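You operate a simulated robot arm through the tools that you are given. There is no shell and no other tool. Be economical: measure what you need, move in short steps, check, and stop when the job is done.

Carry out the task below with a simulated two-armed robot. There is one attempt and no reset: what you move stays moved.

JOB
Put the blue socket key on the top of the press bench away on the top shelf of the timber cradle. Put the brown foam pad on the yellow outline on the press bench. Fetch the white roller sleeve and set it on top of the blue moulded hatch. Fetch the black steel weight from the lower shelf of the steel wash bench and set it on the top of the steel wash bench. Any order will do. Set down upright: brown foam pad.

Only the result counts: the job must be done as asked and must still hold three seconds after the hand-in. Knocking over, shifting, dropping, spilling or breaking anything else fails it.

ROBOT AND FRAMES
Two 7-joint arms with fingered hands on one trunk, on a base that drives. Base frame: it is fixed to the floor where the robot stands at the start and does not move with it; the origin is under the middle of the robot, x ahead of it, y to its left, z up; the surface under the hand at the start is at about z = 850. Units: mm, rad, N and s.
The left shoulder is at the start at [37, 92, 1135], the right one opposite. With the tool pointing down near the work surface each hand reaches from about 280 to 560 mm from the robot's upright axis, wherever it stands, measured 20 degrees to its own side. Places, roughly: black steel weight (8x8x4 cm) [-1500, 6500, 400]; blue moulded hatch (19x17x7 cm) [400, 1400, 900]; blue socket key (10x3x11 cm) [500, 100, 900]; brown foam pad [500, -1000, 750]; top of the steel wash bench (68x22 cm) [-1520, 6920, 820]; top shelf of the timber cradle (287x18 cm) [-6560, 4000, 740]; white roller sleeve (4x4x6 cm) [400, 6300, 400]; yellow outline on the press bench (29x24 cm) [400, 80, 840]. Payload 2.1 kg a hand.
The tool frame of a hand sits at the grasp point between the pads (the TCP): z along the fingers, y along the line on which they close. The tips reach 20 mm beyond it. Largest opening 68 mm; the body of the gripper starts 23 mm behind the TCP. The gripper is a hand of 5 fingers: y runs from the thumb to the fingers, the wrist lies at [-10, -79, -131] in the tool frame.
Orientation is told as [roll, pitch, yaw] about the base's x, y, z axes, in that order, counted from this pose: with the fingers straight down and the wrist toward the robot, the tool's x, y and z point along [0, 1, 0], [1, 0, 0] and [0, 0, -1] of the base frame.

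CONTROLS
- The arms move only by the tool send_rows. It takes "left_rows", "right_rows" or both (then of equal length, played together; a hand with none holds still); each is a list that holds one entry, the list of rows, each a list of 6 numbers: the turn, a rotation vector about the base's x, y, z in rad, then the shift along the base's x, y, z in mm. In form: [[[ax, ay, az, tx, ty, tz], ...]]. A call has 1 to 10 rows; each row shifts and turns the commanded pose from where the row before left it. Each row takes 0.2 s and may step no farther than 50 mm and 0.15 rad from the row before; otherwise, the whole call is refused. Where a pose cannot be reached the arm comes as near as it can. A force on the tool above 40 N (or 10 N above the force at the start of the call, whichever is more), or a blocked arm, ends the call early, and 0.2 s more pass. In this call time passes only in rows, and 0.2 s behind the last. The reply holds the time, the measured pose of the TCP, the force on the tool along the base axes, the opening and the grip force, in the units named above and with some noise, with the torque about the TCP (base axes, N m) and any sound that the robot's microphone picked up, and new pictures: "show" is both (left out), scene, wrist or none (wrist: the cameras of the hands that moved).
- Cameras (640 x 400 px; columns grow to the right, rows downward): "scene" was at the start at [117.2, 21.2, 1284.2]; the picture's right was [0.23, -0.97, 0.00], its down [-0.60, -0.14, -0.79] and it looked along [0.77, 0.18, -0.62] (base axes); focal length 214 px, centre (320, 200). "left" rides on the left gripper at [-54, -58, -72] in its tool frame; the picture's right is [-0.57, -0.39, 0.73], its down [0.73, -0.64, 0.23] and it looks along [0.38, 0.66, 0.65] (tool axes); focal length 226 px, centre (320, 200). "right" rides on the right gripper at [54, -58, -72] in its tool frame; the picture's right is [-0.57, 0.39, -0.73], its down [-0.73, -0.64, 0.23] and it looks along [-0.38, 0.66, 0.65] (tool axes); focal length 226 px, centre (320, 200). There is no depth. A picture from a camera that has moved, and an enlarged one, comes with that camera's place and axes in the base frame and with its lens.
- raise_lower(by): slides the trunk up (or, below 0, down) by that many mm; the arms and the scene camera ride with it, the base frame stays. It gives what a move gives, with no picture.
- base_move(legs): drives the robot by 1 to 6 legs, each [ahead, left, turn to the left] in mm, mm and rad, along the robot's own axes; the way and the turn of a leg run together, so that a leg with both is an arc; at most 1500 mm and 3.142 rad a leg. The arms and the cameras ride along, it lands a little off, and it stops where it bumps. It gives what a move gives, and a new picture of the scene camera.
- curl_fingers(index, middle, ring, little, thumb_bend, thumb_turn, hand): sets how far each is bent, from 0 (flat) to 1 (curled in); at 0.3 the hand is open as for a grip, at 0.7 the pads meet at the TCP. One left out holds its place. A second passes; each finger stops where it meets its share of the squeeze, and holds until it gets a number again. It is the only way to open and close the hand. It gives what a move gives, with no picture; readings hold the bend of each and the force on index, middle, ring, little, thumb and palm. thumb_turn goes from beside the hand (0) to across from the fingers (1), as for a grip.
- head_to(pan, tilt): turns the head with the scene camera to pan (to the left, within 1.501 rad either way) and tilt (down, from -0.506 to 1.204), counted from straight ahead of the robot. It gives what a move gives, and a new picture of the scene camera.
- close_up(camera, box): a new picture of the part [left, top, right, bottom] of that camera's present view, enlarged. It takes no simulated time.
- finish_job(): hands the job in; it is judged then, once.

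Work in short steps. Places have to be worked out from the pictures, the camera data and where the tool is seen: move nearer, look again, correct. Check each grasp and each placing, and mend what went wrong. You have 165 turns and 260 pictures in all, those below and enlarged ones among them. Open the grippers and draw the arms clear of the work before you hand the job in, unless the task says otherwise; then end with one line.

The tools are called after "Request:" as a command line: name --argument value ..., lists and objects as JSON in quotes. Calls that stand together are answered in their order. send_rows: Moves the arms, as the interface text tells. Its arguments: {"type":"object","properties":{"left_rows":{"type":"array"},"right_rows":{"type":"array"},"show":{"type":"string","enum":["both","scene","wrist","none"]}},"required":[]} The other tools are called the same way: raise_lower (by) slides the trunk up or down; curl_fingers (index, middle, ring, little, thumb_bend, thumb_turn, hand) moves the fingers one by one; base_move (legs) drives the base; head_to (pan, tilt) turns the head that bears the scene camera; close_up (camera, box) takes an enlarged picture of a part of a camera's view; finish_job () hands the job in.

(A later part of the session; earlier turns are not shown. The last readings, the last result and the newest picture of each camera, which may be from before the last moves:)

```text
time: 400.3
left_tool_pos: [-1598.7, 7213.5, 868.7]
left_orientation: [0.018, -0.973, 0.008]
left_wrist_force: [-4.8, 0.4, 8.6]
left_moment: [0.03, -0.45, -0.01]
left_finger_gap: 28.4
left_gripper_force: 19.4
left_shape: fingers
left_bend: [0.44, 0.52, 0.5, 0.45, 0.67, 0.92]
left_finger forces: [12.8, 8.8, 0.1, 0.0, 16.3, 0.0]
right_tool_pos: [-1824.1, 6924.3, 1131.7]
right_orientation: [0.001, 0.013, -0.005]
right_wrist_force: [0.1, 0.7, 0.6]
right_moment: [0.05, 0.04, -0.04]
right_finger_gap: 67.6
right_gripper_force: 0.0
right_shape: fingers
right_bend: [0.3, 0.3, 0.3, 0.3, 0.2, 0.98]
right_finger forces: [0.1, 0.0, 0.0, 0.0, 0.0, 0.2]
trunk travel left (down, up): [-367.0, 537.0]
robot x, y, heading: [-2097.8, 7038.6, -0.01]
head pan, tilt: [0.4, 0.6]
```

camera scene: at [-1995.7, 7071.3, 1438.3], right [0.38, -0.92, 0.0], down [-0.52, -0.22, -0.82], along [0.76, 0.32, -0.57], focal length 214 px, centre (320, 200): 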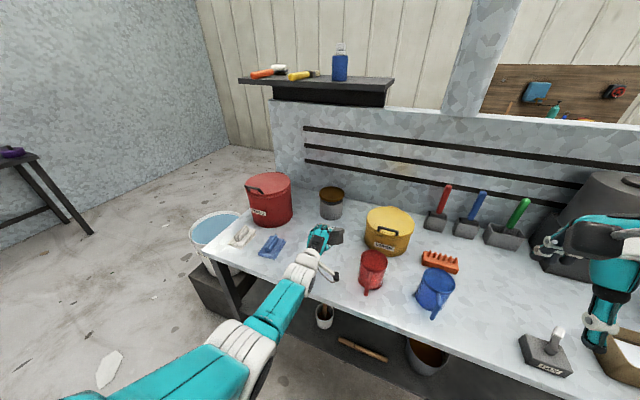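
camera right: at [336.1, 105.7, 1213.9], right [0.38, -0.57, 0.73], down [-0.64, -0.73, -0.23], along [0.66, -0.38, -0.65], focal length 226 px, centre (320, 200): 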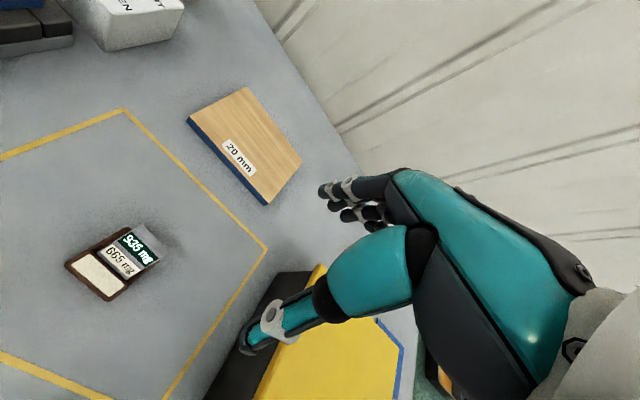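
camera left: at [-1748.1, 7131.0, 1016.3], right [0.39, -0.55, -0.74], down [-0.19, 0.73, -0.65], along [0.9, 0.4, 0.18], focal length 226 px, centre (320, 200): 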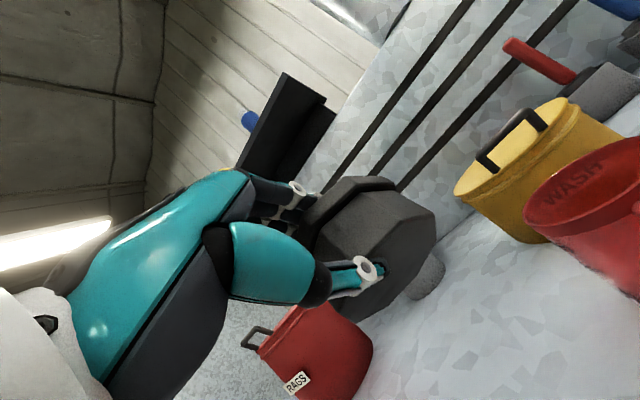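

The far edge touches. To free the thumb cleanly I'd rather set the puck at the table's front edge with the thumb just off it, then push it in. I check where the front edge is.

Request:
close_up --camera "scene" --box '[240, 200, 420, 330]'

Request:
close_up --camera "left" --box '[180, 130, 560, 400]'

```text
3.08 times, centred on (330, 265) of scene
camera zoom: at [-1984.0, 7070.3, 1281.9], right [0.38, -0.92, 0.0], down [-0.52, -0.22, -0.83], along [0.76, 0.32, -0.56], focal length 660 px, centre (289, 0)
```

zoom: 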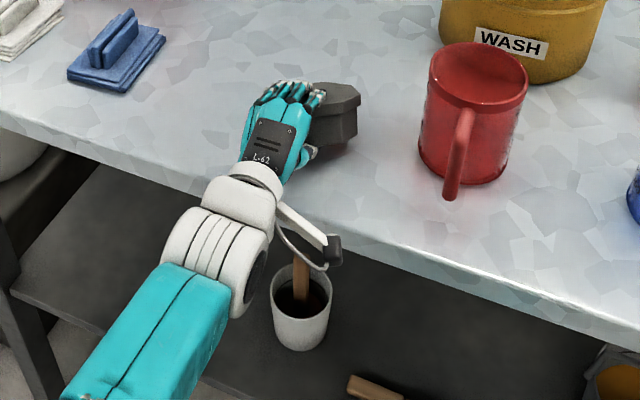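

```text
1.48 times, centred on (370, 265) of left
camera zoom: at [-1689.7, 7158.0, 861.9], right [0.4, -0.55, -0.73], down [-0.19, 0.73, -0.65], along [0.9, 0.39, 0.19], focal length 335 px, centre (246, 104)
```

zoom: 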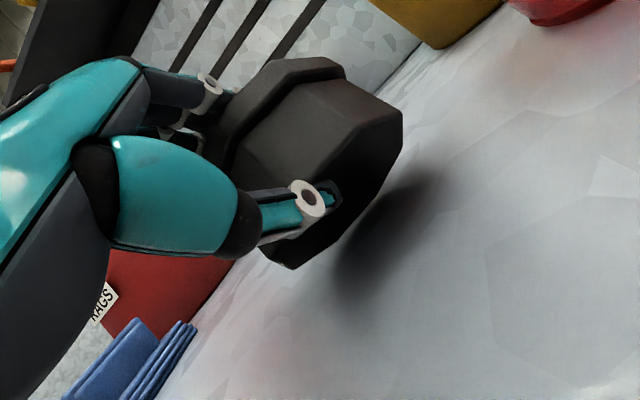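

The table edge is at x ≈ -1649, so there is room. I open the fingers and slide the thumb out with a quick retreat.

Request:
curl_fingers --hand "left" --index 0.25 --middle 0.25 --ring 0.25 --little 0.25 --thumb_bend 0.5

Request:
send_rows --left_rows '[[[0, 0, 0, -48, 0, 0]]]' --show "wrist"

Request:
close_up --camera "scene" --box '[240, 200, 420, 330]'

```text
time: 401.3
left_tool_pos: [-1597.6, 7213.6, 868.0]
left_orientation: [0.015, -0.97, 0.009]
left_wrist_force: [-1.1, -0.7, -2.8]
left_moment: [-0.02, -0.02, -0.01]
left_finger_gap: 56.5
left_gripper_force: 1.5
left_shape: fingers
left_bend: [0.25, 0.25, 0.25, 0.25, 0.44, 0.97]
left_finger forces: [0.0, 0.1, 0.0, 0.1, 3.1, 0.0]
right_tool_pos: [-1823.6, 6923.1, 1131.4]
right_orientation: [0.0, 0.012, -0.006]
right_wrist_force: [-0.4, 0.3, 0.0]
right_moment: [0.03, 0.04, 0.0]
right_finger_gap: 67.6
right_gripper_force: 0.0
right_shape: fingers
right_bend: [0.3, 0.3, 0.3, 0.3, 0.2, 0.98]
right_finger forces: [0.0, 0.0, 0.0, 0.0, 0.1, 0.0]
trunk travel left (down, up): [-367.0, 537.0]
robot x, y, heading: [-2098.8, 7036.0, -0.005]
head pan, tilt: [0.4, 0.6]
```

```text
time: 401.7
left_tool_pos: [-1647.3, 7214.9, 866.0]
left_orientation: [0.016, -0.973, 0.008]
left_wrist_force: [0.1, 0.6, -0.3]
left_moment: [0.0, -0.01, -0.02]
left_finger_gap: 51.1
left_gripper_force: 0.0
left_shape: fingers
left_bend: [0.25, 0.25, 0.25, 0.25, 0.5, 0.98]
left_finger forces: [0.1, 0.1, 0.0, 0.0, 0.0, 0.0]
right_tool_pos: [-1822.9, 6924.2, 1132.0]
right_orientation: [0.0, 0.013, -0.003]
right_wrist_force: [-0.6, 0.7, -0.8]
right_moment: [-0.01, 0.01, -0.04]
right_finger_gap: 67.6
right_gripper_force: 0.1
right_shape: fingers
right_bend: [0.3, 0.3, 0.3, 0.3, 0.2, 0.98]
right_finger forces: [0.0, 0.0, 0.1, 0.1, 0.0, 0.0]
trunk travel left (down, up): [-367.0, 537.0]
robot x, y, heading: [-2103.5, 7036.4, -0.002]
head pan, tilt: [0.4, 0.6]
camera left: at [-1738.3, 7159.1, 859.8], right [0.39, -0.55, -0.74], down [-0.19, 0.73, -0.65], along [0.9, 0.39, 0.18], focal length 226 px, centre (320, 200)
```

left: 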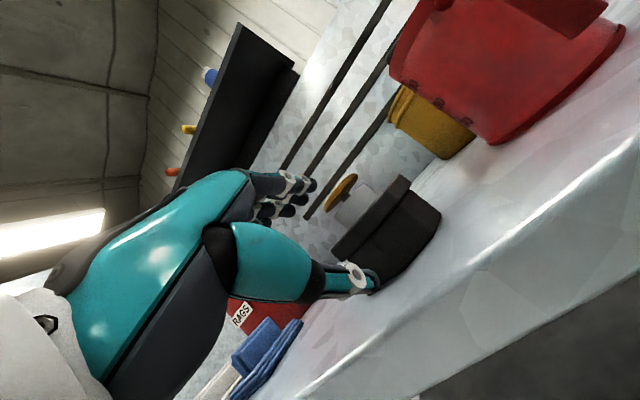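

```text
3.08 times, centred on (330, 265) of scene
camera zoom: at [-1982.4, 7070.4, 1281.7], right [0.38, -0.92, 0.0], down [-0.52, -0.22, -0.82], along [0.76, 0.32, -0.57], focal length 660 px, centre (289, 0)
```

zoom: 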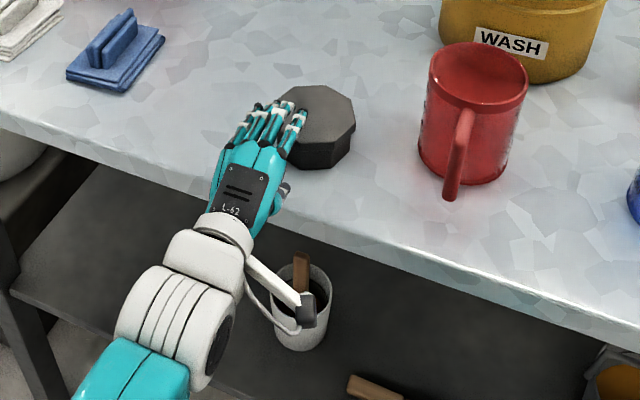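

The weight lies flat on the bench top at about [-1572, 7215]. I back away, restore the left hand to pointing down and high, and drive toward the sleeve's place.

Request:
base_move --legs '[[-110, 0, 0]]'

Request:
send_rows --left_rows '[[[0, 0.12, 0, 0, 0, 30], [0, 0.12, 0, 0, 0, 30], [0, 0.12, 0, 0, 0, 30], [0, 0.12, 0, 0, 0, 30], [0, 0.12, 0, 0, 0, 30], [0, 0.12, 0, 0, 0, 30], [0, 0.12, 0, 0, 0, 30], [0, 0.13, 0, 0, 0, 30]]]' --show "none"

Request:
base_move --legs '[[0, -1430, 0], [1450, 0, 0]]'

Request:
head_to --pan 0.4 --tilt 0.35

```text
time: 402.9
left_tool_pos: [-1754.4, 7215.3, 867.4]
left_orientation: [0.016, -0.969, 0.005]
left_wrist_force: [0.5, 0.1, -0.4]
left_moment: [0.02, 0.0, 0.0]
left_finger_gap: 51.1
left_gripper_force: 0.0
left_shape: fingers
left_bend: [0.25, 0.25, 0.25, 0.25, 0.5, 0.98]
left_finger forces: [0.1, 0.0, 0.1, 0.0, 0.0, 0.0]
right_tool_pos: [-1930.1, 6924.7, 1131.9]
right_orientation: [0.001, 0.012, -0.008]
right_wrist_force: [0.1, 0.1, 0.4]
right_moment: [0.02, 0.0, 0.0]
right_finger_gap: 67.7
right_gripper_force: 0.1
right_shape: fingers
right_bend: [0.3, 0.3, 0.3, 0.3, 0.2, 0.98]
right_finger forces: [0.0, 0.0, 0.0, 0.0, 0.0, 0.0]
trunk travel left (down, up): [-367.0, 537.0]
robot x, y, heading: [-2204.9, 7035.1, -0.008]
head pan, tilt: [0.4, 0.6]
camera scene: at [-2090.2, 7070.9, 1281.7], right [0.38, -0.92, 0.0], down [-0.52, -0.22, -0.82], along [0.76, 0.32, -0.57], focal length 214 px, centre (320, 200)
```

scene: 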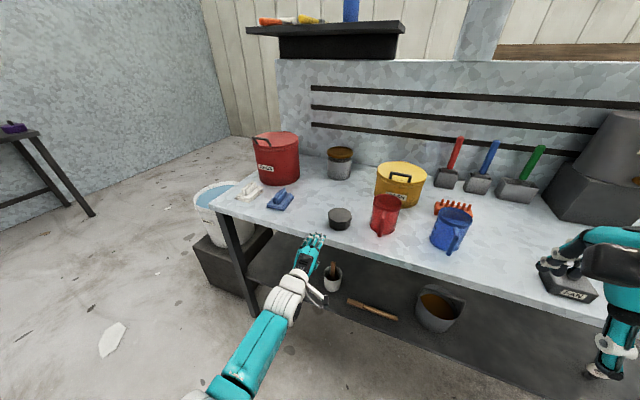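

```text
time: 404.7
left_tool_pos: [-1755.6, 7215.0, 1107.7]
left_orientation: [0.023, 0.0, 0.004]
left_wrist_force: [-0.4, -0.3, -0.9]
left_moment: [0.02, 0.01, -0.01]
left_finger_gap: 50.9
left_gripper_force: 0.1
left_shape: fingers
left_bend: [0.25, 0.25, 0.25, 0.25, 0.5, 0.98]
left_finger forces: [0.1, 0.1, 0.0, 0.0, 0.0, 0.1]
right_tool_pos: [-1930.3, 6925.3, 1132.8]
right_orientation: [0.0, 0.013, -0.008]
right_wrist_force: [0.0, 0.2, 0.0]
right_moment: [0.0, 0.04, 0.01]
right_finger_gap: 67.8
right_gripper_force: 0.0
right_shape: fingers
right_bend: [0.3, 0.3, 0.3, 0.3, 0.2, 0.98]
right_finger forces: [0.0, 0.0, 0.1, 0.0, 0.1, 0.0]
trunk travel left (down, up): [-367.0, 537.0]
robot x, y, heading: [-2208.7, 7037.3, -0.006]
head pan, tilt: [0.4, 0.6]
```

```text
time: 418.6
left_tool_pos: [-323.7, 5744.8, 1107.2]
left_orientation: [0.021, 0.0, -0.019]
left_wrist_force: [-0.6, -0.2, -0.2]
left_moment: [-0.05, -0.01, -0.03]
left_finger_gap: 51.1
left_gripper_force: 0.1
left_shape: fingers
left_bend: [0.25, 0.25, 0.25, 0.25, 0.5, 0.98]
left_finger forces: [0.0, 0.1, 0.0, 0.1, 0.0, 0.0]
right_tool_pos: [-504.9, 5458.4, 1132.1]
right_orientation: [0.001, 0.012, -0.028]
right_wrist_force: [-0.6, -0.1, -0.2]
right_moment: [-0.01, -0.02, -0.02]
right_finger_gap: 67.7
right_gripper_force: 0.0
right_shape: fingers
right_bend: [0.3, 0.3, 0.3, 0.3, 0.2, 0.98]
right_finger forces: [0.0, 0.0, 0.0, 0.0, 0.0, 0.0]
trunk travel left (down, up): [-367.0, 537.0]
robot x, y, heading: [-775.6, 5580.0, -0.031]
head pan, tilt: [0.4, 0.6]
camera scene: at [-660.8, 5607.8, 1281.7], right [0.36, -0.93, 0.0], down [-0.53, -0.2, -0.82], along [0.77, 0.3, -0.57], focal length 214 px, centre (320, 200)
```

scene: 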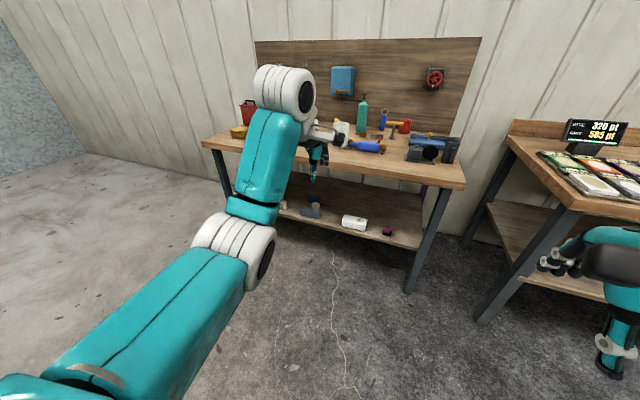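

```text
time: 419.3
left_tool_pos: [-323.6, 5743.6, 1107.2]
left_orientation: [0.021, -0.001, -0.019]
left_wrist_force: [-0.1, -0.2, -1.0]
left_moment: [0.01, 0.0, 0.01]
left_finger_gap: 51.1
left_gripper_force: 0.0
left_shape: fingers
left_bend: [0.25, 0.25, 0.25, 0.25, 0.5, 0.98]
left_finger forces: [0.0, 0.1, 0.0, 0.0, 0.1, 0.0]
right_tool_pos: [-505.1, 5458.1, 1131.7]
right_orientation: [0.0, 0.014, -0.03]
right_wrist_force: [-0.2, 0.7, -0.2]
right_moment: [-0.02, 0.01, 0.02]
right_finger_gap: 67.8
right_gripper_force: 0.1
right_shape: fingers
right_bend: [0.3, 0.3, 0.3, 0.3, 0.2, 0.98]
right_finger forces: [0.0, 0.0, 0.0, 0.0, 0.0, 0.1]
trunk travel left (down, up): [-367.0, 537.0]
robot x, y, heading: [-774.4, 5579.0, -0.026]
head pan, tilt: [0.4, 0.351]
camera scene: at [-656.4, 5609.5, 1304.4], right [0.36, -0.93, 0.0], down [-0.32, -0.12, -0.94], along [0.87, 0.34, -0.34], focal length 214 px, centre (320, 200)
```

scene: 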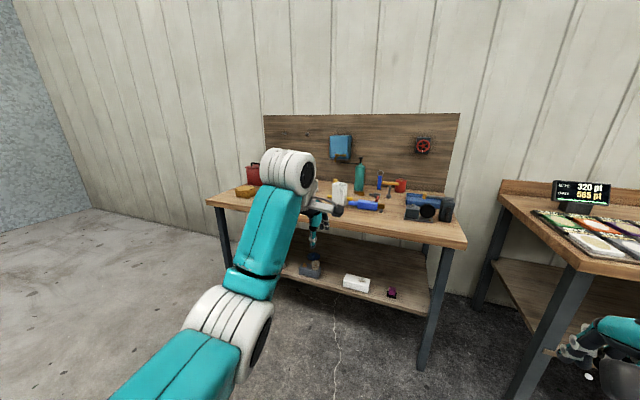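

The sleeve appears as a white item on this bench's lower shelf at about [370, 6280]. I drive in front of it, then lower trunk and left arm, keeping clear of the bench front (x ≈ 235).

Request:
base_move --legs '[[400, 0, 0.026], [0, 550, 0]]'

Request:
raise_lower --by -364

Request:
send_rows --left_rows '[[[0, 0, 0, -15, -8, -40], [0, 0, 0, -15, -8, -40], [0, 0, 0, -15, -8, -40], [0, 0, 0, -10, -8, -40], [0, 0, 0, -10, -8, -30]]]' --show "none"

Request:
head_to --pan 0.25 --tilt 0.55

```text
time: 424.6
left_tool_pos: [82.1, 6295.0, 1108.9]
left_orientation: [0.02, -0.002, -0.004]
left_wrist_force: [0.0, -0.2, 0.7]
left_moment: [0.0, 0.0, 0.02]
left_finger_gap: 51.2
left_gripper_force: 0.0
left_shape: fingers
left_bend: [0.25, 0.25, 0.25, 0.25, 0.5, 0.98]
left_finger forces: [0.1, 0.0, 0.1, 0.1, 0.0, 0.0]
right_tool_pos: [-94.0, 6005.8, 1132.2]
right_orientation: [-0.001, 0.014, -0.014]
right_wrist_force: [-0.3, 0.1, 0.6]
right_moment: [0.03, 0.04, -0.03]
right_finger_gap: 67.5
right_gripper_force: 0.1
right_shape: fingers
right_bend: [0.3, 0.3, 0.3, 0.3, 0.2, 0.98]
right_finger forces: [0.0, 0.0, 0.0, 0.0, 0.1, 0.0]
trunk travel left (down, up): [-367.0, 537.0]
robot x, y, heading: [-370.3, 6122.5, -0.013]
head pan, tilt: [0.4, 0.351]
camera scene: at [-249.5, 6155.8, 1304.5], right [0.38, -0.93, 0.0], down [-0.32, -0.13, -0.94], along [0.87, 0.35, -0.34], focal length 214 px, centre (320, 200)
```

scene: 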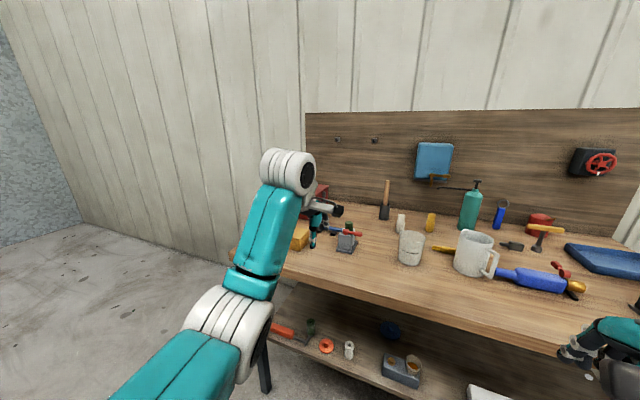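

```text
time: 428.1
left_tool_pos: [81.3, 6296.0, 743.6]
left_orientation: [0.02, -0.001, -0.004]
left_wrist_force: [0.1, -0.5, -0.3]
left_moment: [-0.02, 0.01, -0.03]
left_finger_gap: 51.0
left_gripper_force: 0.0
left_shape: fingers
left_bend: [0.25, 0.25, 0.25, 0.25, 0.5, 0.98]
left_finger forces: [0.0, 0.0, 0.1, 0.0, 0.0, 0.0]
right_tool_pos: [-96.0, 6006.9, 768.4]
right_orientation: [0.0, 0.013, -0.013]
right_wrist_force: [0.0, 0.7, -0.6]
right_moment: [0.04, -0.06, 0.0]
right_finger_gap: 67.7
right_gripper_force: 0.0
right_shape: fingers
right_bend: [0.3, 0.3, 0.3, 0.3, 0.2, 0.98]
right_finger forces: [0.0, 0.0, 0.0, 0.0, 0.0, 0.0]
trunk travel left (down, up): [-3.0, 901.0]
robot x, y, heading: [-371.9, 6119.9, -0.015]
head pan, tilt: [0.4, 0.351]
```

```text
time: 429.3
left_tool_pos: [16.3, 6252.2, 553.3]
left_orientation: [0.021, 0.0, -0.004]
left_wrist_force: [0.6, -0.3, -0.6]
left_moment: [-0.01, -0.01, -0.01]
left_finger_gap: 51.0
left_gripper_force: 0.1
left_shape: fingers
left_bend: [0.25, 0.25, 0.25, 0.25, 0.5, 0.98]
left_finger forces: [0.1, 0.0, 0.0, 0.0, 0.1, 0.0]
right_tool_pos: [-96.4, 6007.4, 766.9]
right_orientation: [0.001, 0.013, -0.013]
right_wrist_force: [-0.2, -0.1, -0.5]
right_moment: [0.01, 0.0, 0.01]
right_finger_gap: 67.6
right_gripper_force: 0.1
right_shape: fingers
right_bend: [0.3, 0.3, 0.3, 0.3, 0.2, 0.98]
right_finger forces: [0.0, 0.0, 0.0, 0.0, 0.0, 0.0]
trunk travel left (down, up): [-3.0, 901.0]
robot x, y, heading: [-371.4, 6119.9, -0.014]
head pan, tilt: [0.4, 0.351]
```

```text
time: 430.1
left_tool_pos: [16.5, 6252.1, 554.6]
left_orientation: [0.023, 0.001, -0.004]
left_wrist_force: [-0.5, -0.4, 0.0]
left_moment: [0.0, 0.02, 0.0]
left_finger_gap: 51.0
left_gripper_force: 0.1
left_shape: fingers
left_bend: [0.25, 0.25, 0.25, 0.25, 0.5, 0.98]
left_finger forces: [0.0, 0.1, 0.0, 0.0, 0.0, 0.0]
right_tool_pos: [-96.4, 6005.7, 768.5]
right_orientation: [0.0, 0.012, -0.015]
right_wrist_force: [0.2, -0.4, 0.2]
right_moment: [-0.02, -0.02, 0.01]
right_finger_gap: 67.7
right_gripper_force: 0.0
right_shape: fingers
right_bend: [0.3, 0.3, 0.3, 0.3, 0.2, 0.98]
right_finger forces: [0.1, 0.0, 0.0, 0.0, 0.1, 0.0]
trunk travel left (down, up): [-3.0, 901.0]
robot x, y, heading: [-366.9, 6118.2, -0.014]
head pan, tilt: [0.25, 0.55]
camera scene: at [-169.0, 6140.6, 915.0], right [0.23, -0.97, 0.0], down [-0.51, -0.12, -0.85], along [0.83, 0.2, -0.52], focal length 214 px, centre (320, 200)
```

scene: 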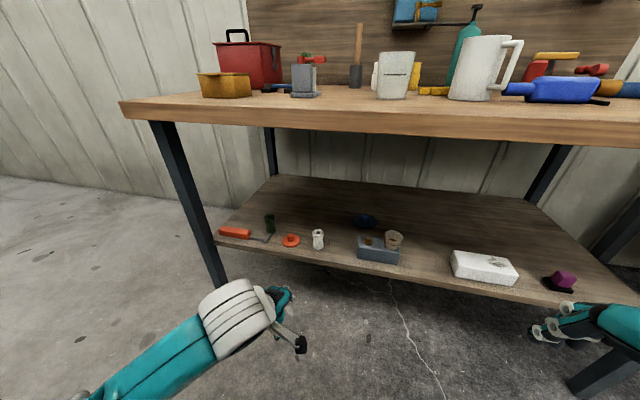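

The sleeve stands at about [365, 6275], z 395–455. I open the left hand, drive ahead and move over it at z ≈ 530.

Request:
curl_fingers --hand "left" --index 0.3 --middle 0.3 --ring 0.3 --little 0.3 --thumb_bend 0.25

Request:
base_move --legs '[[240, 0, 0.012]]'

Request:
send_rows --left_rows '[[[0, 0, 0, 35, 7, -5], [0, 0, 0, 35, 7, -5], [0, 0, 0, 34, 6, -5]]]' --show "wrist"

```text
time: 431.1
left_tool_pos: [16.9, 6251.1, 552.7]
left_orientation: [0.021, -0.001, -0.003]
left_wrist_force: [-0.8, 0.3, -0.2]
left_moment: [0.02, -0.02, -0.01]
left_finger_gap: 65.0
left_gripper_force: 0.1
left_shape: fingers
left_bend: [0.3, 0.3, 0.3, 0.3, 0.25, 0.98]
left_finger forces: [0.0, 0.1, 0.0, 0.0, 0.1, 0.1]
right_tool_pos: [-95.5, 6007.2, 767.9]
right_orientation: [0.001, 0.013, -0.014]
right_wrist_force: [-0.7, 0.2, 0.6]
right_moment: [-0.03, -0.04, 0.02]
right_finger_gap: 67.7
right_gripper_force: 0.0
right_shape: fingers
right_bend: [0.3, 0.3, 0.3, 0.3, 0.2, 0.98]
right_finger forces: [0.0, 0.0, 0.1, 0.1, 0.1, 0.0]
trunk travel left (down, up): [-3.0, 901.0]
robot x, y, heading: [-372.5, 6119.3, -0.014]
head pan, tilt: [0.25, 0.55]
```

```text
time: 432.8
left_tool_pos: [256.3, 6254.5, 553.2]
left_orientation: [0.02, 0.0, 0.007]
left_wrist_force: [-0.1, 0.2, 0.4]
left_moment: [0.03, -0.03, 0.01]
left_finger_gap: 65.2
left_gripper_force: 0.0
left_shape: fingers
left_bend: [0.3, 0.3, 0.3, 0.3, 0.25, 0.98]
left_finger forces: [0.1, 0.0, 0.0, 0.0, 0.0, 0.0]
right_tool_pos: [145.4, 6007.2, 769.9]
right_orientation: [-0.002, 0.014, -0.001]
right_wrist_force: [-0.1, -0.2, 0.1]
right_moment: [-0.03, 0.04, 0.02]
right_finger_gap: 67.6
right_gripper_force: 0.0
right_shape: fingers
right_bend: [0.3, 0.3, 0.3, 0.3, 0.2, 0.98]
right_finger forces: [0.1, 0.0, 0.1, 0.0, 0.0, 0.0]
trunk travel left (down, up): [-3.0, 901.0]
robot x, y, heading: [-127.2, 6115.4, -0.001]
head pan, tilt: [0.25, 0.55]
camera scene: at [71.8, 6140.9, 915.0], right [0.24, -0.97, 0.0], down [-0.51, -0.13, -0.85], along [0.83, 0.21, -0.52], focal length 214 px, centre (320, 200)
```

scene: 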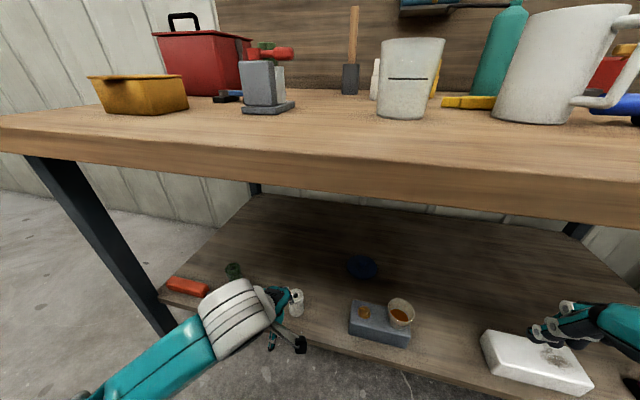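

```text
time: 433.6
left_tool_pos: [360.9, 6275.6, 538.6]
left_orientation: [0.019, 0.0, 0.007]
left_wrist_force: [0.5, 0.2, 0.4]
left_moment: [0.01, -0.01, 0.02]
left_finger_gap: 65.0
left_gripper_force: 0.1
left_shape: fingers
left_bend: [0.3, 0.3, 0.3, 0.3, 0.25, 0.98]
left_finger forces: [0.0, 0.0, 0.0, 0.0, 0.0, 0.1]
right_tool_pos: [147.1, 6007.4, 767.2]
right_orientation: [0.0, 0.012, -0.003]
right_wrist_force: [0.7, 0.5, 0.1]
right_moment: [0.01, 0.01, 0.01]
right_finger_gap: 67.4
right_gripper_force: 0.1
right_shape: fingers
right_bend: [0.3, 0.3, 0.3, 0.3, 0.2, 0.98]
right_finger forces: [0.1, 0.0, 0.0, 0.1, 0.1, 0.1]
trunk travel left (down, up): [-3.0, 901.0]
robot x, y, heading: [-125.2, 6117.5, 0.004]
head pan, tilt: [0.25, 0.55]
camera left: at [303.3, 6219.7, 610.3], right [-0.38, -0.55, -0.74], down [-0.65, 0.73, -0.21], along [0.66, 0.4, -0.64], focal length 226 px, centre (320, 200)
```

left: 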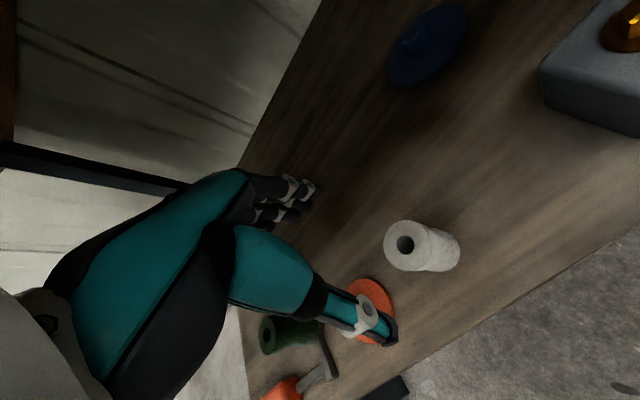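

The sleeve is at about [367, 6273]. I descend over it and close.

Request:
send_rows --left_rows '[[[0, 0, 0, 3, -3, -34], [0, 0, 0, 3, -3, -34], [0, 0, 0, 0, 0, -33]]]' --show "wrist"

Request:
curl_fingers --hand "left" --index 0.65 --middle 0.65 --ring 0.6 --little 0.5 --thumb_bend 0.65

Request:
close_up --camera "left" --box '[220, 120, 480, 350]'

```text
time: 434.4
left_tool_pos: [366.1, 6271.4, 436.7]
left_orientation: [0.021, 0.0, 0.009]
left_wrist_force: [-0.4, -0.1, 0.8]
left_moment: [0.02, 0.01, -0.01]
left_finger_gap: 65.1
left_gripper_force: 0.0
left_shape: fingers
left_bend: [0.3, 0.3, 0.3, 0.3, 0.25, 0.98]
left_finger forces: [0.0, 0.0, 0.0, 0.0, 0.0, 0.0]
right_tool_pos: [145.9, 6007.1, 768.5]
right_orientation: [-0.001, 0.012, -0.002]
right_wrist_force: [0.1, -0.1, -0.5]
right_moment: [-0.03, -0.01, -0.01]
right_finger_gap: 67.9
right_gripper_force: 0.0
right_shape: fingers
right_bend: [0.3, 0.3, 0.3, 0.3, 0.2, 0.98]
right_finger forces: [0.0, 0.0, 0.1, 0.1, 0.0, 0.0]
trunk travel left (down, up): [-3.0, 901.0]
robot x, y, heading: [-129.1, 6116.8, -0.002]
head pan, tilt: [0.25, 0.55]
camera left: at [308.2, 6214.2, 507.8], right [-0.38, -0.55, -0.74], down [-0.65, 0.73, -0.21], along [0.66, 0.4, -0.64], focal length 226 px, centre (320, 200)
```

left: 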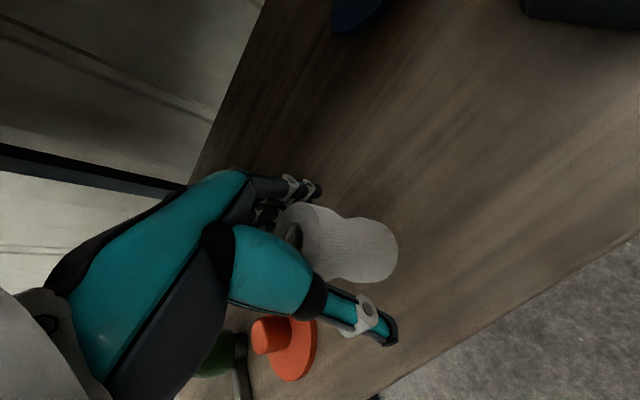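

```text
time: 435.4
left_tool_pos: [366.3, 6269.7, 436.6]
left_orientation: [0.021, 0.0, 0.006]
left_wrist_force: [0.8, -0.2, 0.7]
left_moment: [0.0, 0.01, 0.01]
left_finger_gap: 23.6
left_gripper_force: 7.6
left_shape: fingers
left_bend: [0.56, 0.58, 0.59, 0.5, 0.49, 0.96]
left_finger forces: [3.1, 3.3, 0.9, 0.0, 6.9, 0.0]
right_tool_pos: [146.5, 6007.3, 768.5]
right_orientation: [0.001, 0.012, -0.001]
right_wrist_force: [0.2, -0.5, 0.5]
right_moment: [-0.03, -0.02, 0.0]
right_finger_gap: 67.6
right_gripper_force: 0.1
right_shape: fingers
right_bend: [0.3, 0.3, 0.3, 0.3, 0.2, 0.98]
right_finger forces: [0.0, 0.0, 0.1, 0.0, 0.0, 0.0]
trunk travel left (down, up): [-3.0, 901.0]
robot x, y, heading: [-129.3, 6120.5, -0.002]
head pan, tilt: [0.25, 0.55]
```

```text
1.74 times, centred on (350, 235) of left
camera zoom: at [308.2, 6214.2, 508.2], right [-0.38, -0.55, -0.74], down [-0.65, 0.73, -0.21], along [0.66, 0.4, -0.64], focal length 393 px, centre (268, 139)
```

zoom: 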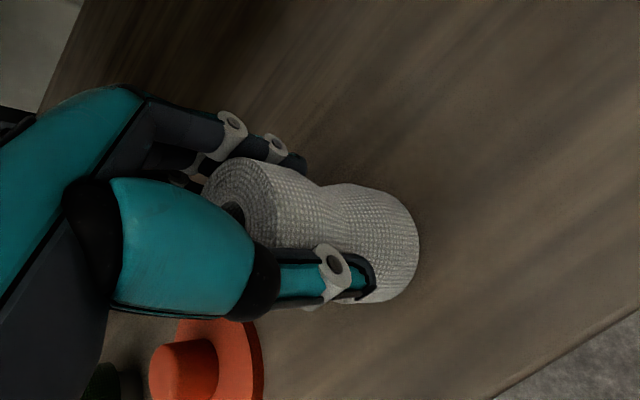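

The sleeve is gripped (7.6 N). I lift it and back out, then raise the trunk.

Request:
send_rows --left_rows '[[[0, 0, 0, 0, 0, 20], [0, 0, 0, 0, 0, 40], [0, 0, 0, -10, 0, 40]]]' --show "none"

Request:
base_move --legs '[[-400, 0, 0]]'

Request:
raise_lower --by 380

Request:
send_rows --left_rows '[[[0, 0, 0, -10, 5, 45], [0, 0, 0, -20, 5, 45], [0, 0, 0, -20, 5, 45], [0, 0, 0, -20, 5, 45], [0, 0, 0, -20, 5, 45]]]' --show "wrist"

```text
time: 436.2
left_tool_pos: [356.8, 6270.5, 536.3]
left_orientation: [0.021, 0.001, 0.006]
left_wrist_force: [0.4, -0.8, -0.1]
left_moment: [0.01, -0.01, 0.03]
left_finger_gap: 22.6
left_gripper_force: 6.5
left_shape: fingers
left_bend: [0.57, 0.59, 0.59, 0.5, 0.49, 0.96]
left_finger forces: [2.4, 3.0, 1.1, 0.0, 6.1, 0.0]
right_tool_pos: [146.2, 6008.2, 769.0]
right_orientation: [0.0, 0.014, -0.001]
right_wrist_force: [0.0, 0.8, -0.7]
right_moment: [0.02, -0.02, 0.03]
right_finger_gap: 67.5
right_gripper_force: 0.1
right_shape: fingers
right_bend: [0.3, 0.3, 0.3, 0.3, 0.2, 0.98]
right_finger forces: [0.0, 0.1, 0.0, 0.0, 0.0, 0.0]
trunk travel left (down, up): [-3.0, 901.0]
robot x, y, heading: [-131.1, 6119.3, 0.001]
head pan, tilt: [0.25, 0.55]
```

```text
time: 438.7
left_tool_pos: [-39.6, 6269.2, 538.0]
left_orientation: [0.022, -0.001, 0.003]
left_wrist_force: [0.3, -0.4, -0.4]
left_moment: [-0.01, -0.01, 0.01]
left_finger_gap: 22.5
left_gripper_force: 6.0
left_shape: fingers
left_bend: [0.57, 0.59, 0.59, 0.5, 0.49, 0.96]
left_finger forces: [2.4, 3.0, 1.1, 0.0, 6.2, 0.0]
right_tool_pos: [-250.2, 6007.8, 768.6]
right_orientation: [0.001, 0.012, -0.009]
right_wrist_force: [0.4, -0.4, 0.3]
right_moment: [-0.01, -0.01, 0.0]
right_finger_gap: 67.7
right_gripper_force: 0.0
right_shape: fingers
right_bend: [0.3, 0.3, 0.3, 0.3, 0.2, 0.98]
right_finger forces: [0.0, 0.0, 0.0, 0.1, 0.1, 0.1]
trunk travel left (down, up): [-3.0, 901.0]
robot x, y, heading: [-526.2, 6122.0, -0.008]
head pan, tilt: [0.25, 0.55]
camera scene: at [-324.2, 6141.8, 914.9], right [0.24, -0.97, 0.0], down [-0.51, -0.12, -0.85], along [0.83, 0.2, -0.52], focal length 214 px, centre (320, 200)
```

scene: 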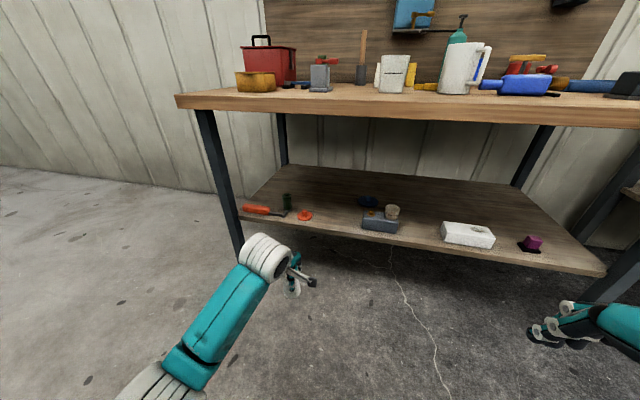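

```text
time: 442.4
left_tool_pos: [-39.2, 6270.5, 918.1]
left_orientation: [0.021, 0.0, 0.002]
left_wrist_force: [-0.3, -0.4, -1.0]
left_moment: [0.02, 0.01, 0.03]
left_finger_gap: 22.3
left_gripper_force: 5.9
left_shape: fingers
left_bend: [0.57, 0.59, 0.59, 0.5, 0.49, 0.96]
left_finger forces: [2.4, 3.0, 1.2, 0.1, 6.0, 0.0]
right_tool_pos: [-249.2, 6007.7, 1147.6]
right_orientation: [0.0, 0.012, -0.011]
right_wrist_force: [-0.3, -0.5, -0.3]
right_moment: [-0.01, 0.03, 0.02]
right_finger_gap: 67.6
right_gripper_force: 0.0
right_shape: fingers
right_bend: [0.3, 0.3, 0.3, 0.3, 0.2, 0.98]
right_finger forces: [0.1, 0.0, 0.1, 0.0, 0.1, 0.0]
trunk travel left (down, up): [-383.0, 521.0]
robot x, y, heading: [-527.2, 6116.8, -0.011]
head pan, tilt: [0.25, 0.55]
```

```text
time: 443.6
left_tool_pos: [-130.1, 6294.2, 1143.4]
left_orientation: [0.022, 0.002, 0.003]
left_wrist_force: [-0.2, -0.8, 0.2]
left_moment: [0.0, -0.03, -0.01]
left_finger_gap: 20.9
left_gripper_force: 5.4
left_shape: fingers
left_bend: [0.58, 0.59, 0.59, 0.5, 0.5, 0.96]
left_finger forces: [2.1, 2.9, 0.9, 0.1, 5.6, 0.0]
right_tool_pos: [-249.8, 6008.9, 1149.1]
right_orientation: [0.001, 0.012, -0.008]
right_wrist_force: [0.2, 0.1, 0.6]
right_moment: [0.0, 0.0, -0.02]
right_finger_gap: 67.7
right_gripper_force: 0.1
right_shape: fingers
right_bend: [0.3, 0.3, 0.3, 0.3, 0.2, 0.98]
right_finger forces: [0.0, 0.0, 0.1, 0.0, 0.0, 0.1]
trunk travel left (down, up): [-383.0, 521.0]
robot x, y, heading: [-524.3, 6119.4, -0.006]
head pan, tilt: [0.25, 0.55]
camera left: at [-188.9, 6239.1, 1214.6], right [-0.39, -0.55, -0.74], down [-0.64, 0.74, -0.21], along [0.66, 0.39, -0.64], focal length 226 px, centre (320, 200)
```

left: 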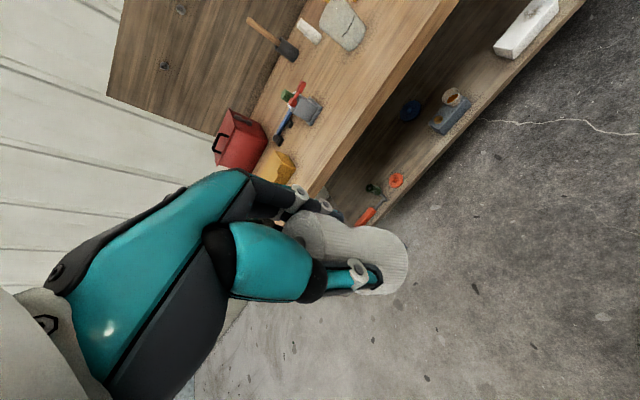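

Sleeve held. I tighten slightly and drive along the benches to the blue hatch (y ≈ 1400).

Request:
curl_fingers --hand "left" --index 0.7 --middle 0.7 --ring 0.65 --thumb_bend 0.7

Request:
base_move --legs '[[0, -1450, 0.007], [0, -1450, 0], [0, -1450, 0], [0, -530, 0]]'

Request:
head_to --pan 0.2 --tilt 0.45

```text
time: 444.6
left_tool_pos: [-131.2, 6294.2, 1142.6]
left_orientation: [0.021, 0.001, 0.002]
left_wrist_force: [-0.6, 0.0, -0.1]
left_moment: [0.01, 0.01, 0.03]
left_finger_gap: 20.7
left_gripper_force: 7.4
left_shape: fingers
left_bend: [0.61, 0.62, 0.62, 0.5, 0.48, 0.95]
left_finger forces: [2.7, 3.7, 1.4, 0.0, 7.4, 0.0]
right_tool_pos: [-250.9, 6007.9, 1147.4]
right_orientation: [0.0, 0.013, -0.008]
right_wrist_force: [-0.3, -0.3, 0.0]
right_moment: [-0.01, 0.0, 0.02]
right_finger_gap: 67.7
right_gripper_force: 0.1
right_shape: fingers
right_bend: [0.3, 0.3, 0.3, 0.3, 0.2, 0.98]
right_finger forces: [0.0, 0.1, 0.0, 0.0, 0.1, 0.1]
trunk travel left (down, up): [-383.0, 521.0]
robot x, y, heading: [-528.1, 6119.8, -0.007]
head pan, tilt: [0.25, 0.55]
```

```text
time: 467.9
left_tool_pos: [-97.4, 1470.4, 1144.0]
left_orientation: [0.021, 0.0, 0.019]
left_wrist_force: [0.4, -0.5, -0.1]
left_moment: [0.0, 0.03, 0.0]
left_finger_gap: 20.9
left_gripper_force: 7.7
left_shape: fingers
left_bend: [0.61, 0.62, 0.62, 0.5, 0.48, 0.95]
left_finger forces: [2.7, 3.7, 1.2, 0.0, 7.5, 0.1]
right_tool_pos: [-211.9, 1181.4, 1148.6]
right_orientation: [0.001, 0.011, 0.007]
right_wrist_force: [0.3, 0.8, 0.0]
right_moment: [0.01, 0.01, 0.03]
right_finger_gap: 68.0
right_gripper_force: 0.0
right_shape: fingers
right_bend: [0.3, 0.3, 0.3, 0.3, 0.2, 0.98]
right_finger forces: [0.0, 0.1, 0.1, 0.0, 0.0, 0.0]
trunk travel left (down, up): [-383.0, 521.0]
robot x, y, heading: [-490.4, 1290.8, 0.009]
head pan, tilt: [0.25, 0.55]
camera scene: at [-369.6, 1313.9, 1302.3], right [0.25, -0.97, 0.0], down [-0.51, -0.13, -0.85], along [0.82, 0.22, -0.52], focal length 214 px, centre (320, 200)
```

scene: 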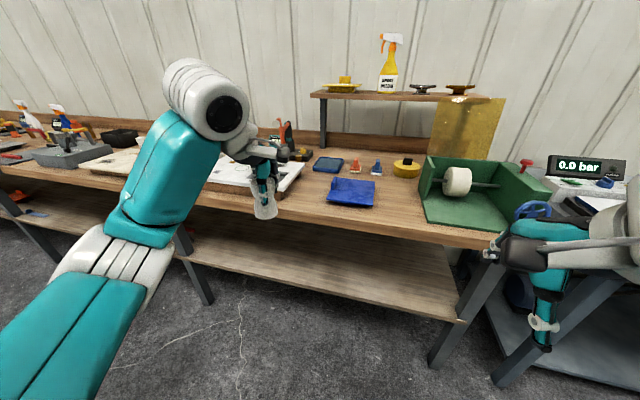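

```text
time: 468.5
left_tool_pos: [-95.4, 1470.6, 1142.8]
left_orientation: [0.021, 0.0, 0.018]
left_wrist_force: [0.6, -0.1, 0.0]
left_moment: [-0.01, 0.0, -0.02]
left_finger_gap: 21.2
left_gripper_force: 8.3
left_shape: fingers
left_bend: [0.61, 0.62, 0.62, 0.5, 0.48, 0.95]
left_finger forces: [2.8, 3.6, 1.3, 0.0, 7.5, 0.0]
right_tool_pos: [-212.6, 1181.8, 1148.2]
right_orientation: [0.0, 0.012, 0.008]
right_wrist_force: [-0.1, -0.1, 0.3]
right_moment: [-0.01, 0.02, 0.02]
right_finger_gap: 67.8
right_gripper_force: 0.1
right_shape: fingers
right_bend: [0.3, 0.3, 0.3, 0.3, 0.2, 0.98]
right_finger forces: [0.1, 0.0, 0.0, 0.0, 0.1, 0.1]
trunk travel left (down, up): [-383.0, 521.0]
robot x, y, heading: [-490.9, 1286.9, 0.006]
head pan, tilt: [0.201, 0.45]
camera scene: at [-366.5, 1310.2, 1311.3], right [0.21, -0.98, 0.0], down [-0.43, -0.09, -0.9], along [0.88, 0.19, -0.44], focal length 214 px, centre (320, 200)
```

scene: 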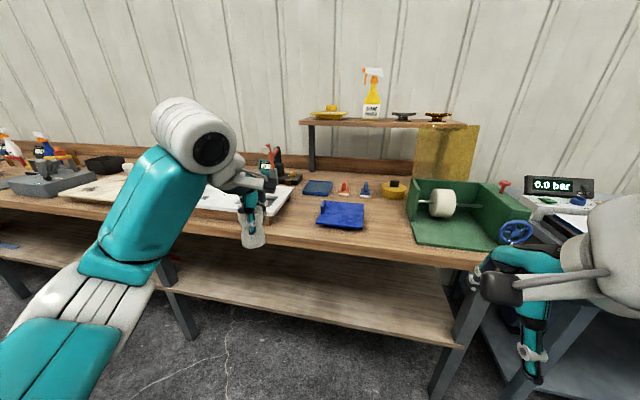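

The hatch is the blue piece at (342, 215), about [350–400, 1380]. I enlarge it to see its top shape.

Request:
close_up --camera "scene" --box '[290, 165, 430, 255]'

```text
4.44 times, centred on (360, 210) of scene
camera zoom: at [-366.5, 1310.2, 1311.3], right [0.21, -0.98, 0.0], down [-0.43, -0.09, -0.9], along [0.88, 0.19, -0.44], focal length 953 px, centre (142, 156)
```

zoom: 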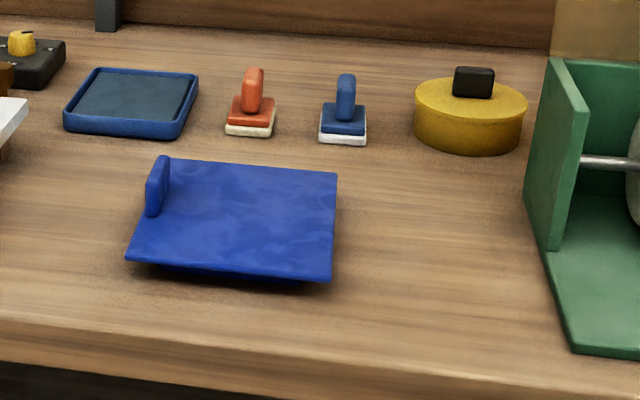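

The hatch panel spans x ≈ 300–495, y ≈ 1300–1468, its handle at the left rear. I'll place the sleeve near [390, 1365]. I drive in and bring the hand over it.

Request:
base_move --legs '[[410, -80, -0.007]]'

Request:
send_rows --left_rows '[[[0, 0, 0, 17, -4, -25], [0, 0, 0, 17, -4, -30], [0, 0, 0, 17, -4, -35], [0, 0, 0, 17, -4, -35]]]' --show "wrist"

```text
time: 471.1
left_tool_pos: [318.3, 1390.5, 1142.5]
left_orientation: [0.02, 0.0, 0.01]
left_wrist_force: [-0.7, 0.0, -0.4]
left_moment: [0.04, -0.03, 0.0]
left_finger_gap: 20.7
left_gripper_force: 7.4
left_shape: fingers
left_bend: [0.61, 0.62, 0.62, 0.5, 0.48, 0.95]
left_finger forces: [2.7, 3.8, 1.3, 0.1, 7.4, 0.0]
right_tool_pos: [201.1, 1103.2, 1146.9]
right_orientation: [0.0, 0.012, 0.0]
right_wrist_force: [0.0, -0.8, 0.7]
right_moment: [-0.03, 0.02, -0.01]
right_finger_gap: 67.4
right_gripper_force: 0.0
right_shape: fingers
right_bend: [0.3, 0.3, 0.3, 0.3, 0.2, 0.98]
right_finger forces: [0.1, 0.0, 0.0, 0.0, 0.0, 0.0]
trunk travel left (down, up): [-383.0, 521.0]
robot x, y, heading: [-76.5, 1212.3, 0.002]
head pan, tilt: [0.201, 0.45]
camera scene: at [46.8, 1232.5, 1311.3], right [0.2, -0.98, 0.0], down [-0.43, -0.09, -0.9], along [0.88, 0.18, -0.44], focal length 214 px, centre (320, 200)
```

scene: 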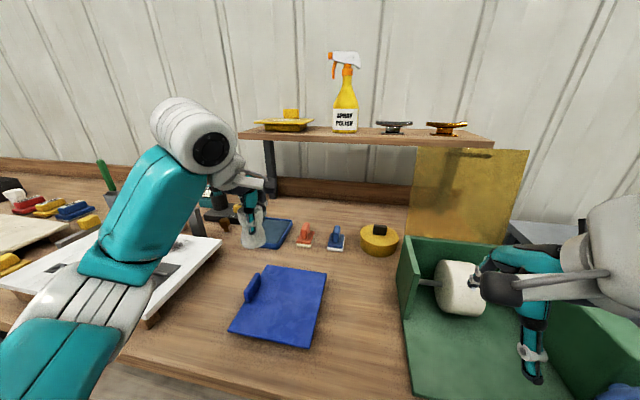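

```text
time: 472.1
left_tool_pos: [386.6, 1374.9, 1017.3]
left_orientation: [0.021, 0.0, 0.009]
left_wrist_force: [1.0, -0.5, -0.7]
left_moment: [-0.02, 0.02, -0.01]
left_finger_gap: 20.4
left_gripper_force: 6.9
left_shape: fingers
left_bend: [0.62, 0.63, 0.62, 0.5, 0.48, 0.95]
left_finger forces: [2.4, 3.6, 1.0, 0.0, 7.2, 0.1]
right_tool_pos: [200.6, 1103.1, 1147.6]
right_orientation: [0.001, 0.012, 0.0]
right_wrist_force: [0.3, 0.5, 0.0]
right_moment: [0.02, -0.01, 0.03]
right_finger_gap: 67.8
right_gripper_force: 0.1
right_shape: fingers
right_bend: [0.3, 0.3, 0.3, 0.3, 0.2, 0.98]
right_finger forces: [0.0, 0.0, 0.1, 0.1, 0.1, 0.1]
trunk travel left (down, up): [-383.0, 521.0]
robot x, y, heading: [-75.4, 1208.4, 0.002]
head pan, tilt: [0.201, 0.45]
camera left: at [329.0, 1317.7, 1089.4], right [-0.38, -0.55, -0.74], down [-0.65, 0.73, -0.21], along [0.66, 0.4, -0.64], focal length 226 px, centre (320, 200)
```

left: 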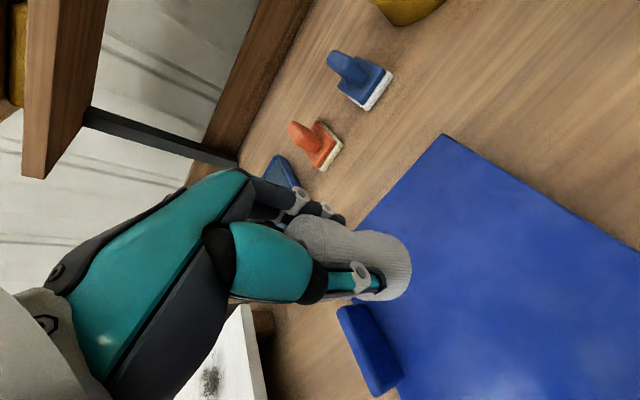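

The panel top is at z ≈ 885. I shift 25 mm away from the handle and lower to just above contact.

Request:
send_rows --left_rows '[[[0, 0, 0, -1, -13, -20], [0, 0, 0, -1, -12, -30], [0, 0, 0, 0, 0, -25]]]' --show "none"

Request:
send_rows --left_rows '[[[0, 0, 0, 0, 0, -5]]]' --show "none"

Request:
send_rows --left_rows '[[[0, 0, 0, 0, 0, -4]]]' --show "none"

Request:
close_up --camera "scene" --box '[210, 210, 350, 350]'

```text
time: 472.9
left_tool_pos: [383.8, 1348.1, 944.1]
left_orientation: [0.019, 0.0, 0.006]
left_wrist_force: [-1.4, -3.4, 13.5]
left_moment: [0.02, -0.06, -0.04]
left_finger_gap: 17.3
left_gripper_force: 9.5
left_shape: fingers
left_bend: [0.64, 0.62, 0.63, 0.5, 0.47, 0.95]
left_finger forces: [3.1, 4.4, 0.9, 0.0, 10.6, 0.0]
right_tool_pos: [200.5, 1103.1, 1147.6]
right_orientation: [0.001, 0.009, 0.0]
right_wrist_force: [0.5, 0.0, 0.7]
right_moment: [-0.03, -0.01, -0.01]
right_finger_gap: 67.5
right_gripper_force: 0.0
right_shape: fingers
right_bend: [0.3, 0.3, 0.3, 0.3, 0.2, 0.98]
right_finger forces: [0.0, 0.1, 0.1, 0.1, 0.0, 0.1]
trunk travel left (down, up): [-383.0, 521.0]
robot x, y, heading: [-75.8, 1214.7, -0.002]
head pan, tilt: [0.201, 0.45]
```

```text
time: 473.3
left_tool_pos: [383.7, 1348.7, 938.4]
left_orientation: [0.021, 0.002, 0.011]
left_wrist_force: [1.0, -0.4, 9.5]
left_moment: [0.07, -0.13, -0.01]
left_finger_gap: 14.6
left_gripper_force: 7.6
left_shape: fingers
left_bend: [0.65, 0.62, 0.63, 0.5, 0.5, 0.96]
left_finger forces: [2.4, 4.7, 1.1, 0.0, 7.6, 0.0]
right_tool_pos: [200.5, 1103.7, 1148.6]
right_orientation: [0.0, 0.012, -0.001]
right_wrist_force: [0.5, 0.6, 0.1]
right_moment: [0.01, 0.04, 0.02]
right_finger_gap: 67.6
right_gripper_force: 0.1
right_shape: fingers
right_bend: [0.3, 0.3, 0.3, 0.3, 0.2, 0.98]
right_finger forces: [0.0, 0.1, 0.0, 0.0, 0.0, 0.1]
trunk travel left (down, up): [-383.0, 521.0]
robot x, y, heading: [-72.1, 1209.4, 0.001]
head pan, tilt: [0.201, 0.45]
```

```text
time: 473.7
left_tool_pos: [382.4, 1348.1, 935.2]
left_orientation: [0.022, -0.001, 0.009]
left_wrist_force: [-2.2, -2.0, 15.1]
left_moment: [0.15, -0.08, 0.03]
left_finger_gap: 13.6
left_gripper_force: 9.8
left_shape: fingers
left_bend: [0.66, 0.62, 0.63, 0.5, 0.5, 0.96]
left_finger forces: [1.7, 4.9, 1.1, 0.1, 12.0, 0.1]
right_tool_pos: [198.7, 1102.0, 1148.7]
right_orientation: [0.0, 0.012, 0.001]
right_wrist_force: [-0.1, 0.0, -0.2]
right_moment: [-0.01, -0.01, 0.02]
right_finger_gap: 67.4
right_gripper_force: 0.0
right_shape: fingers
right_bend: [0.3, 0.3, 0.3, 0.3, 0.2, 0.98]
right_finger forces: [0.0, 0.0, 0.1, 0.0, 0.0, 0.0]
trunk travel left (down, up): [-383.0, 521.0]
robot x, y, heading: [-74.0, 1212.3, 0.001]
head pan, tilt: [0.201, 0.45]
```

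```text
2.86 times, centred on (280, 280) of scene
camera zoom: at [45.2, 1231.9, 1311.6], right [0.2, -0.98, 0.0], down [-0.43, -0.09, -0.9], along [0.88, 0.18, -0.43], focal length 613 px, centre (434, -29)
```

zoom: 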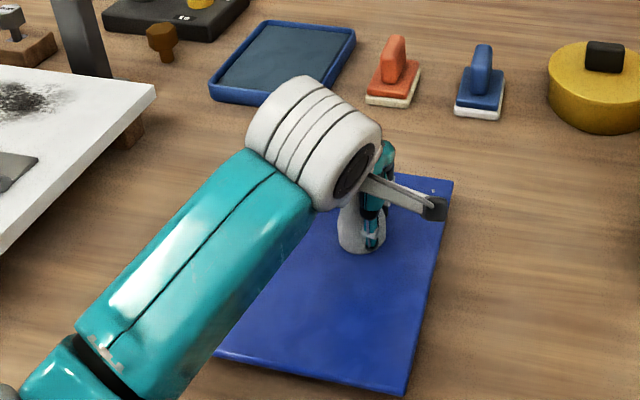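

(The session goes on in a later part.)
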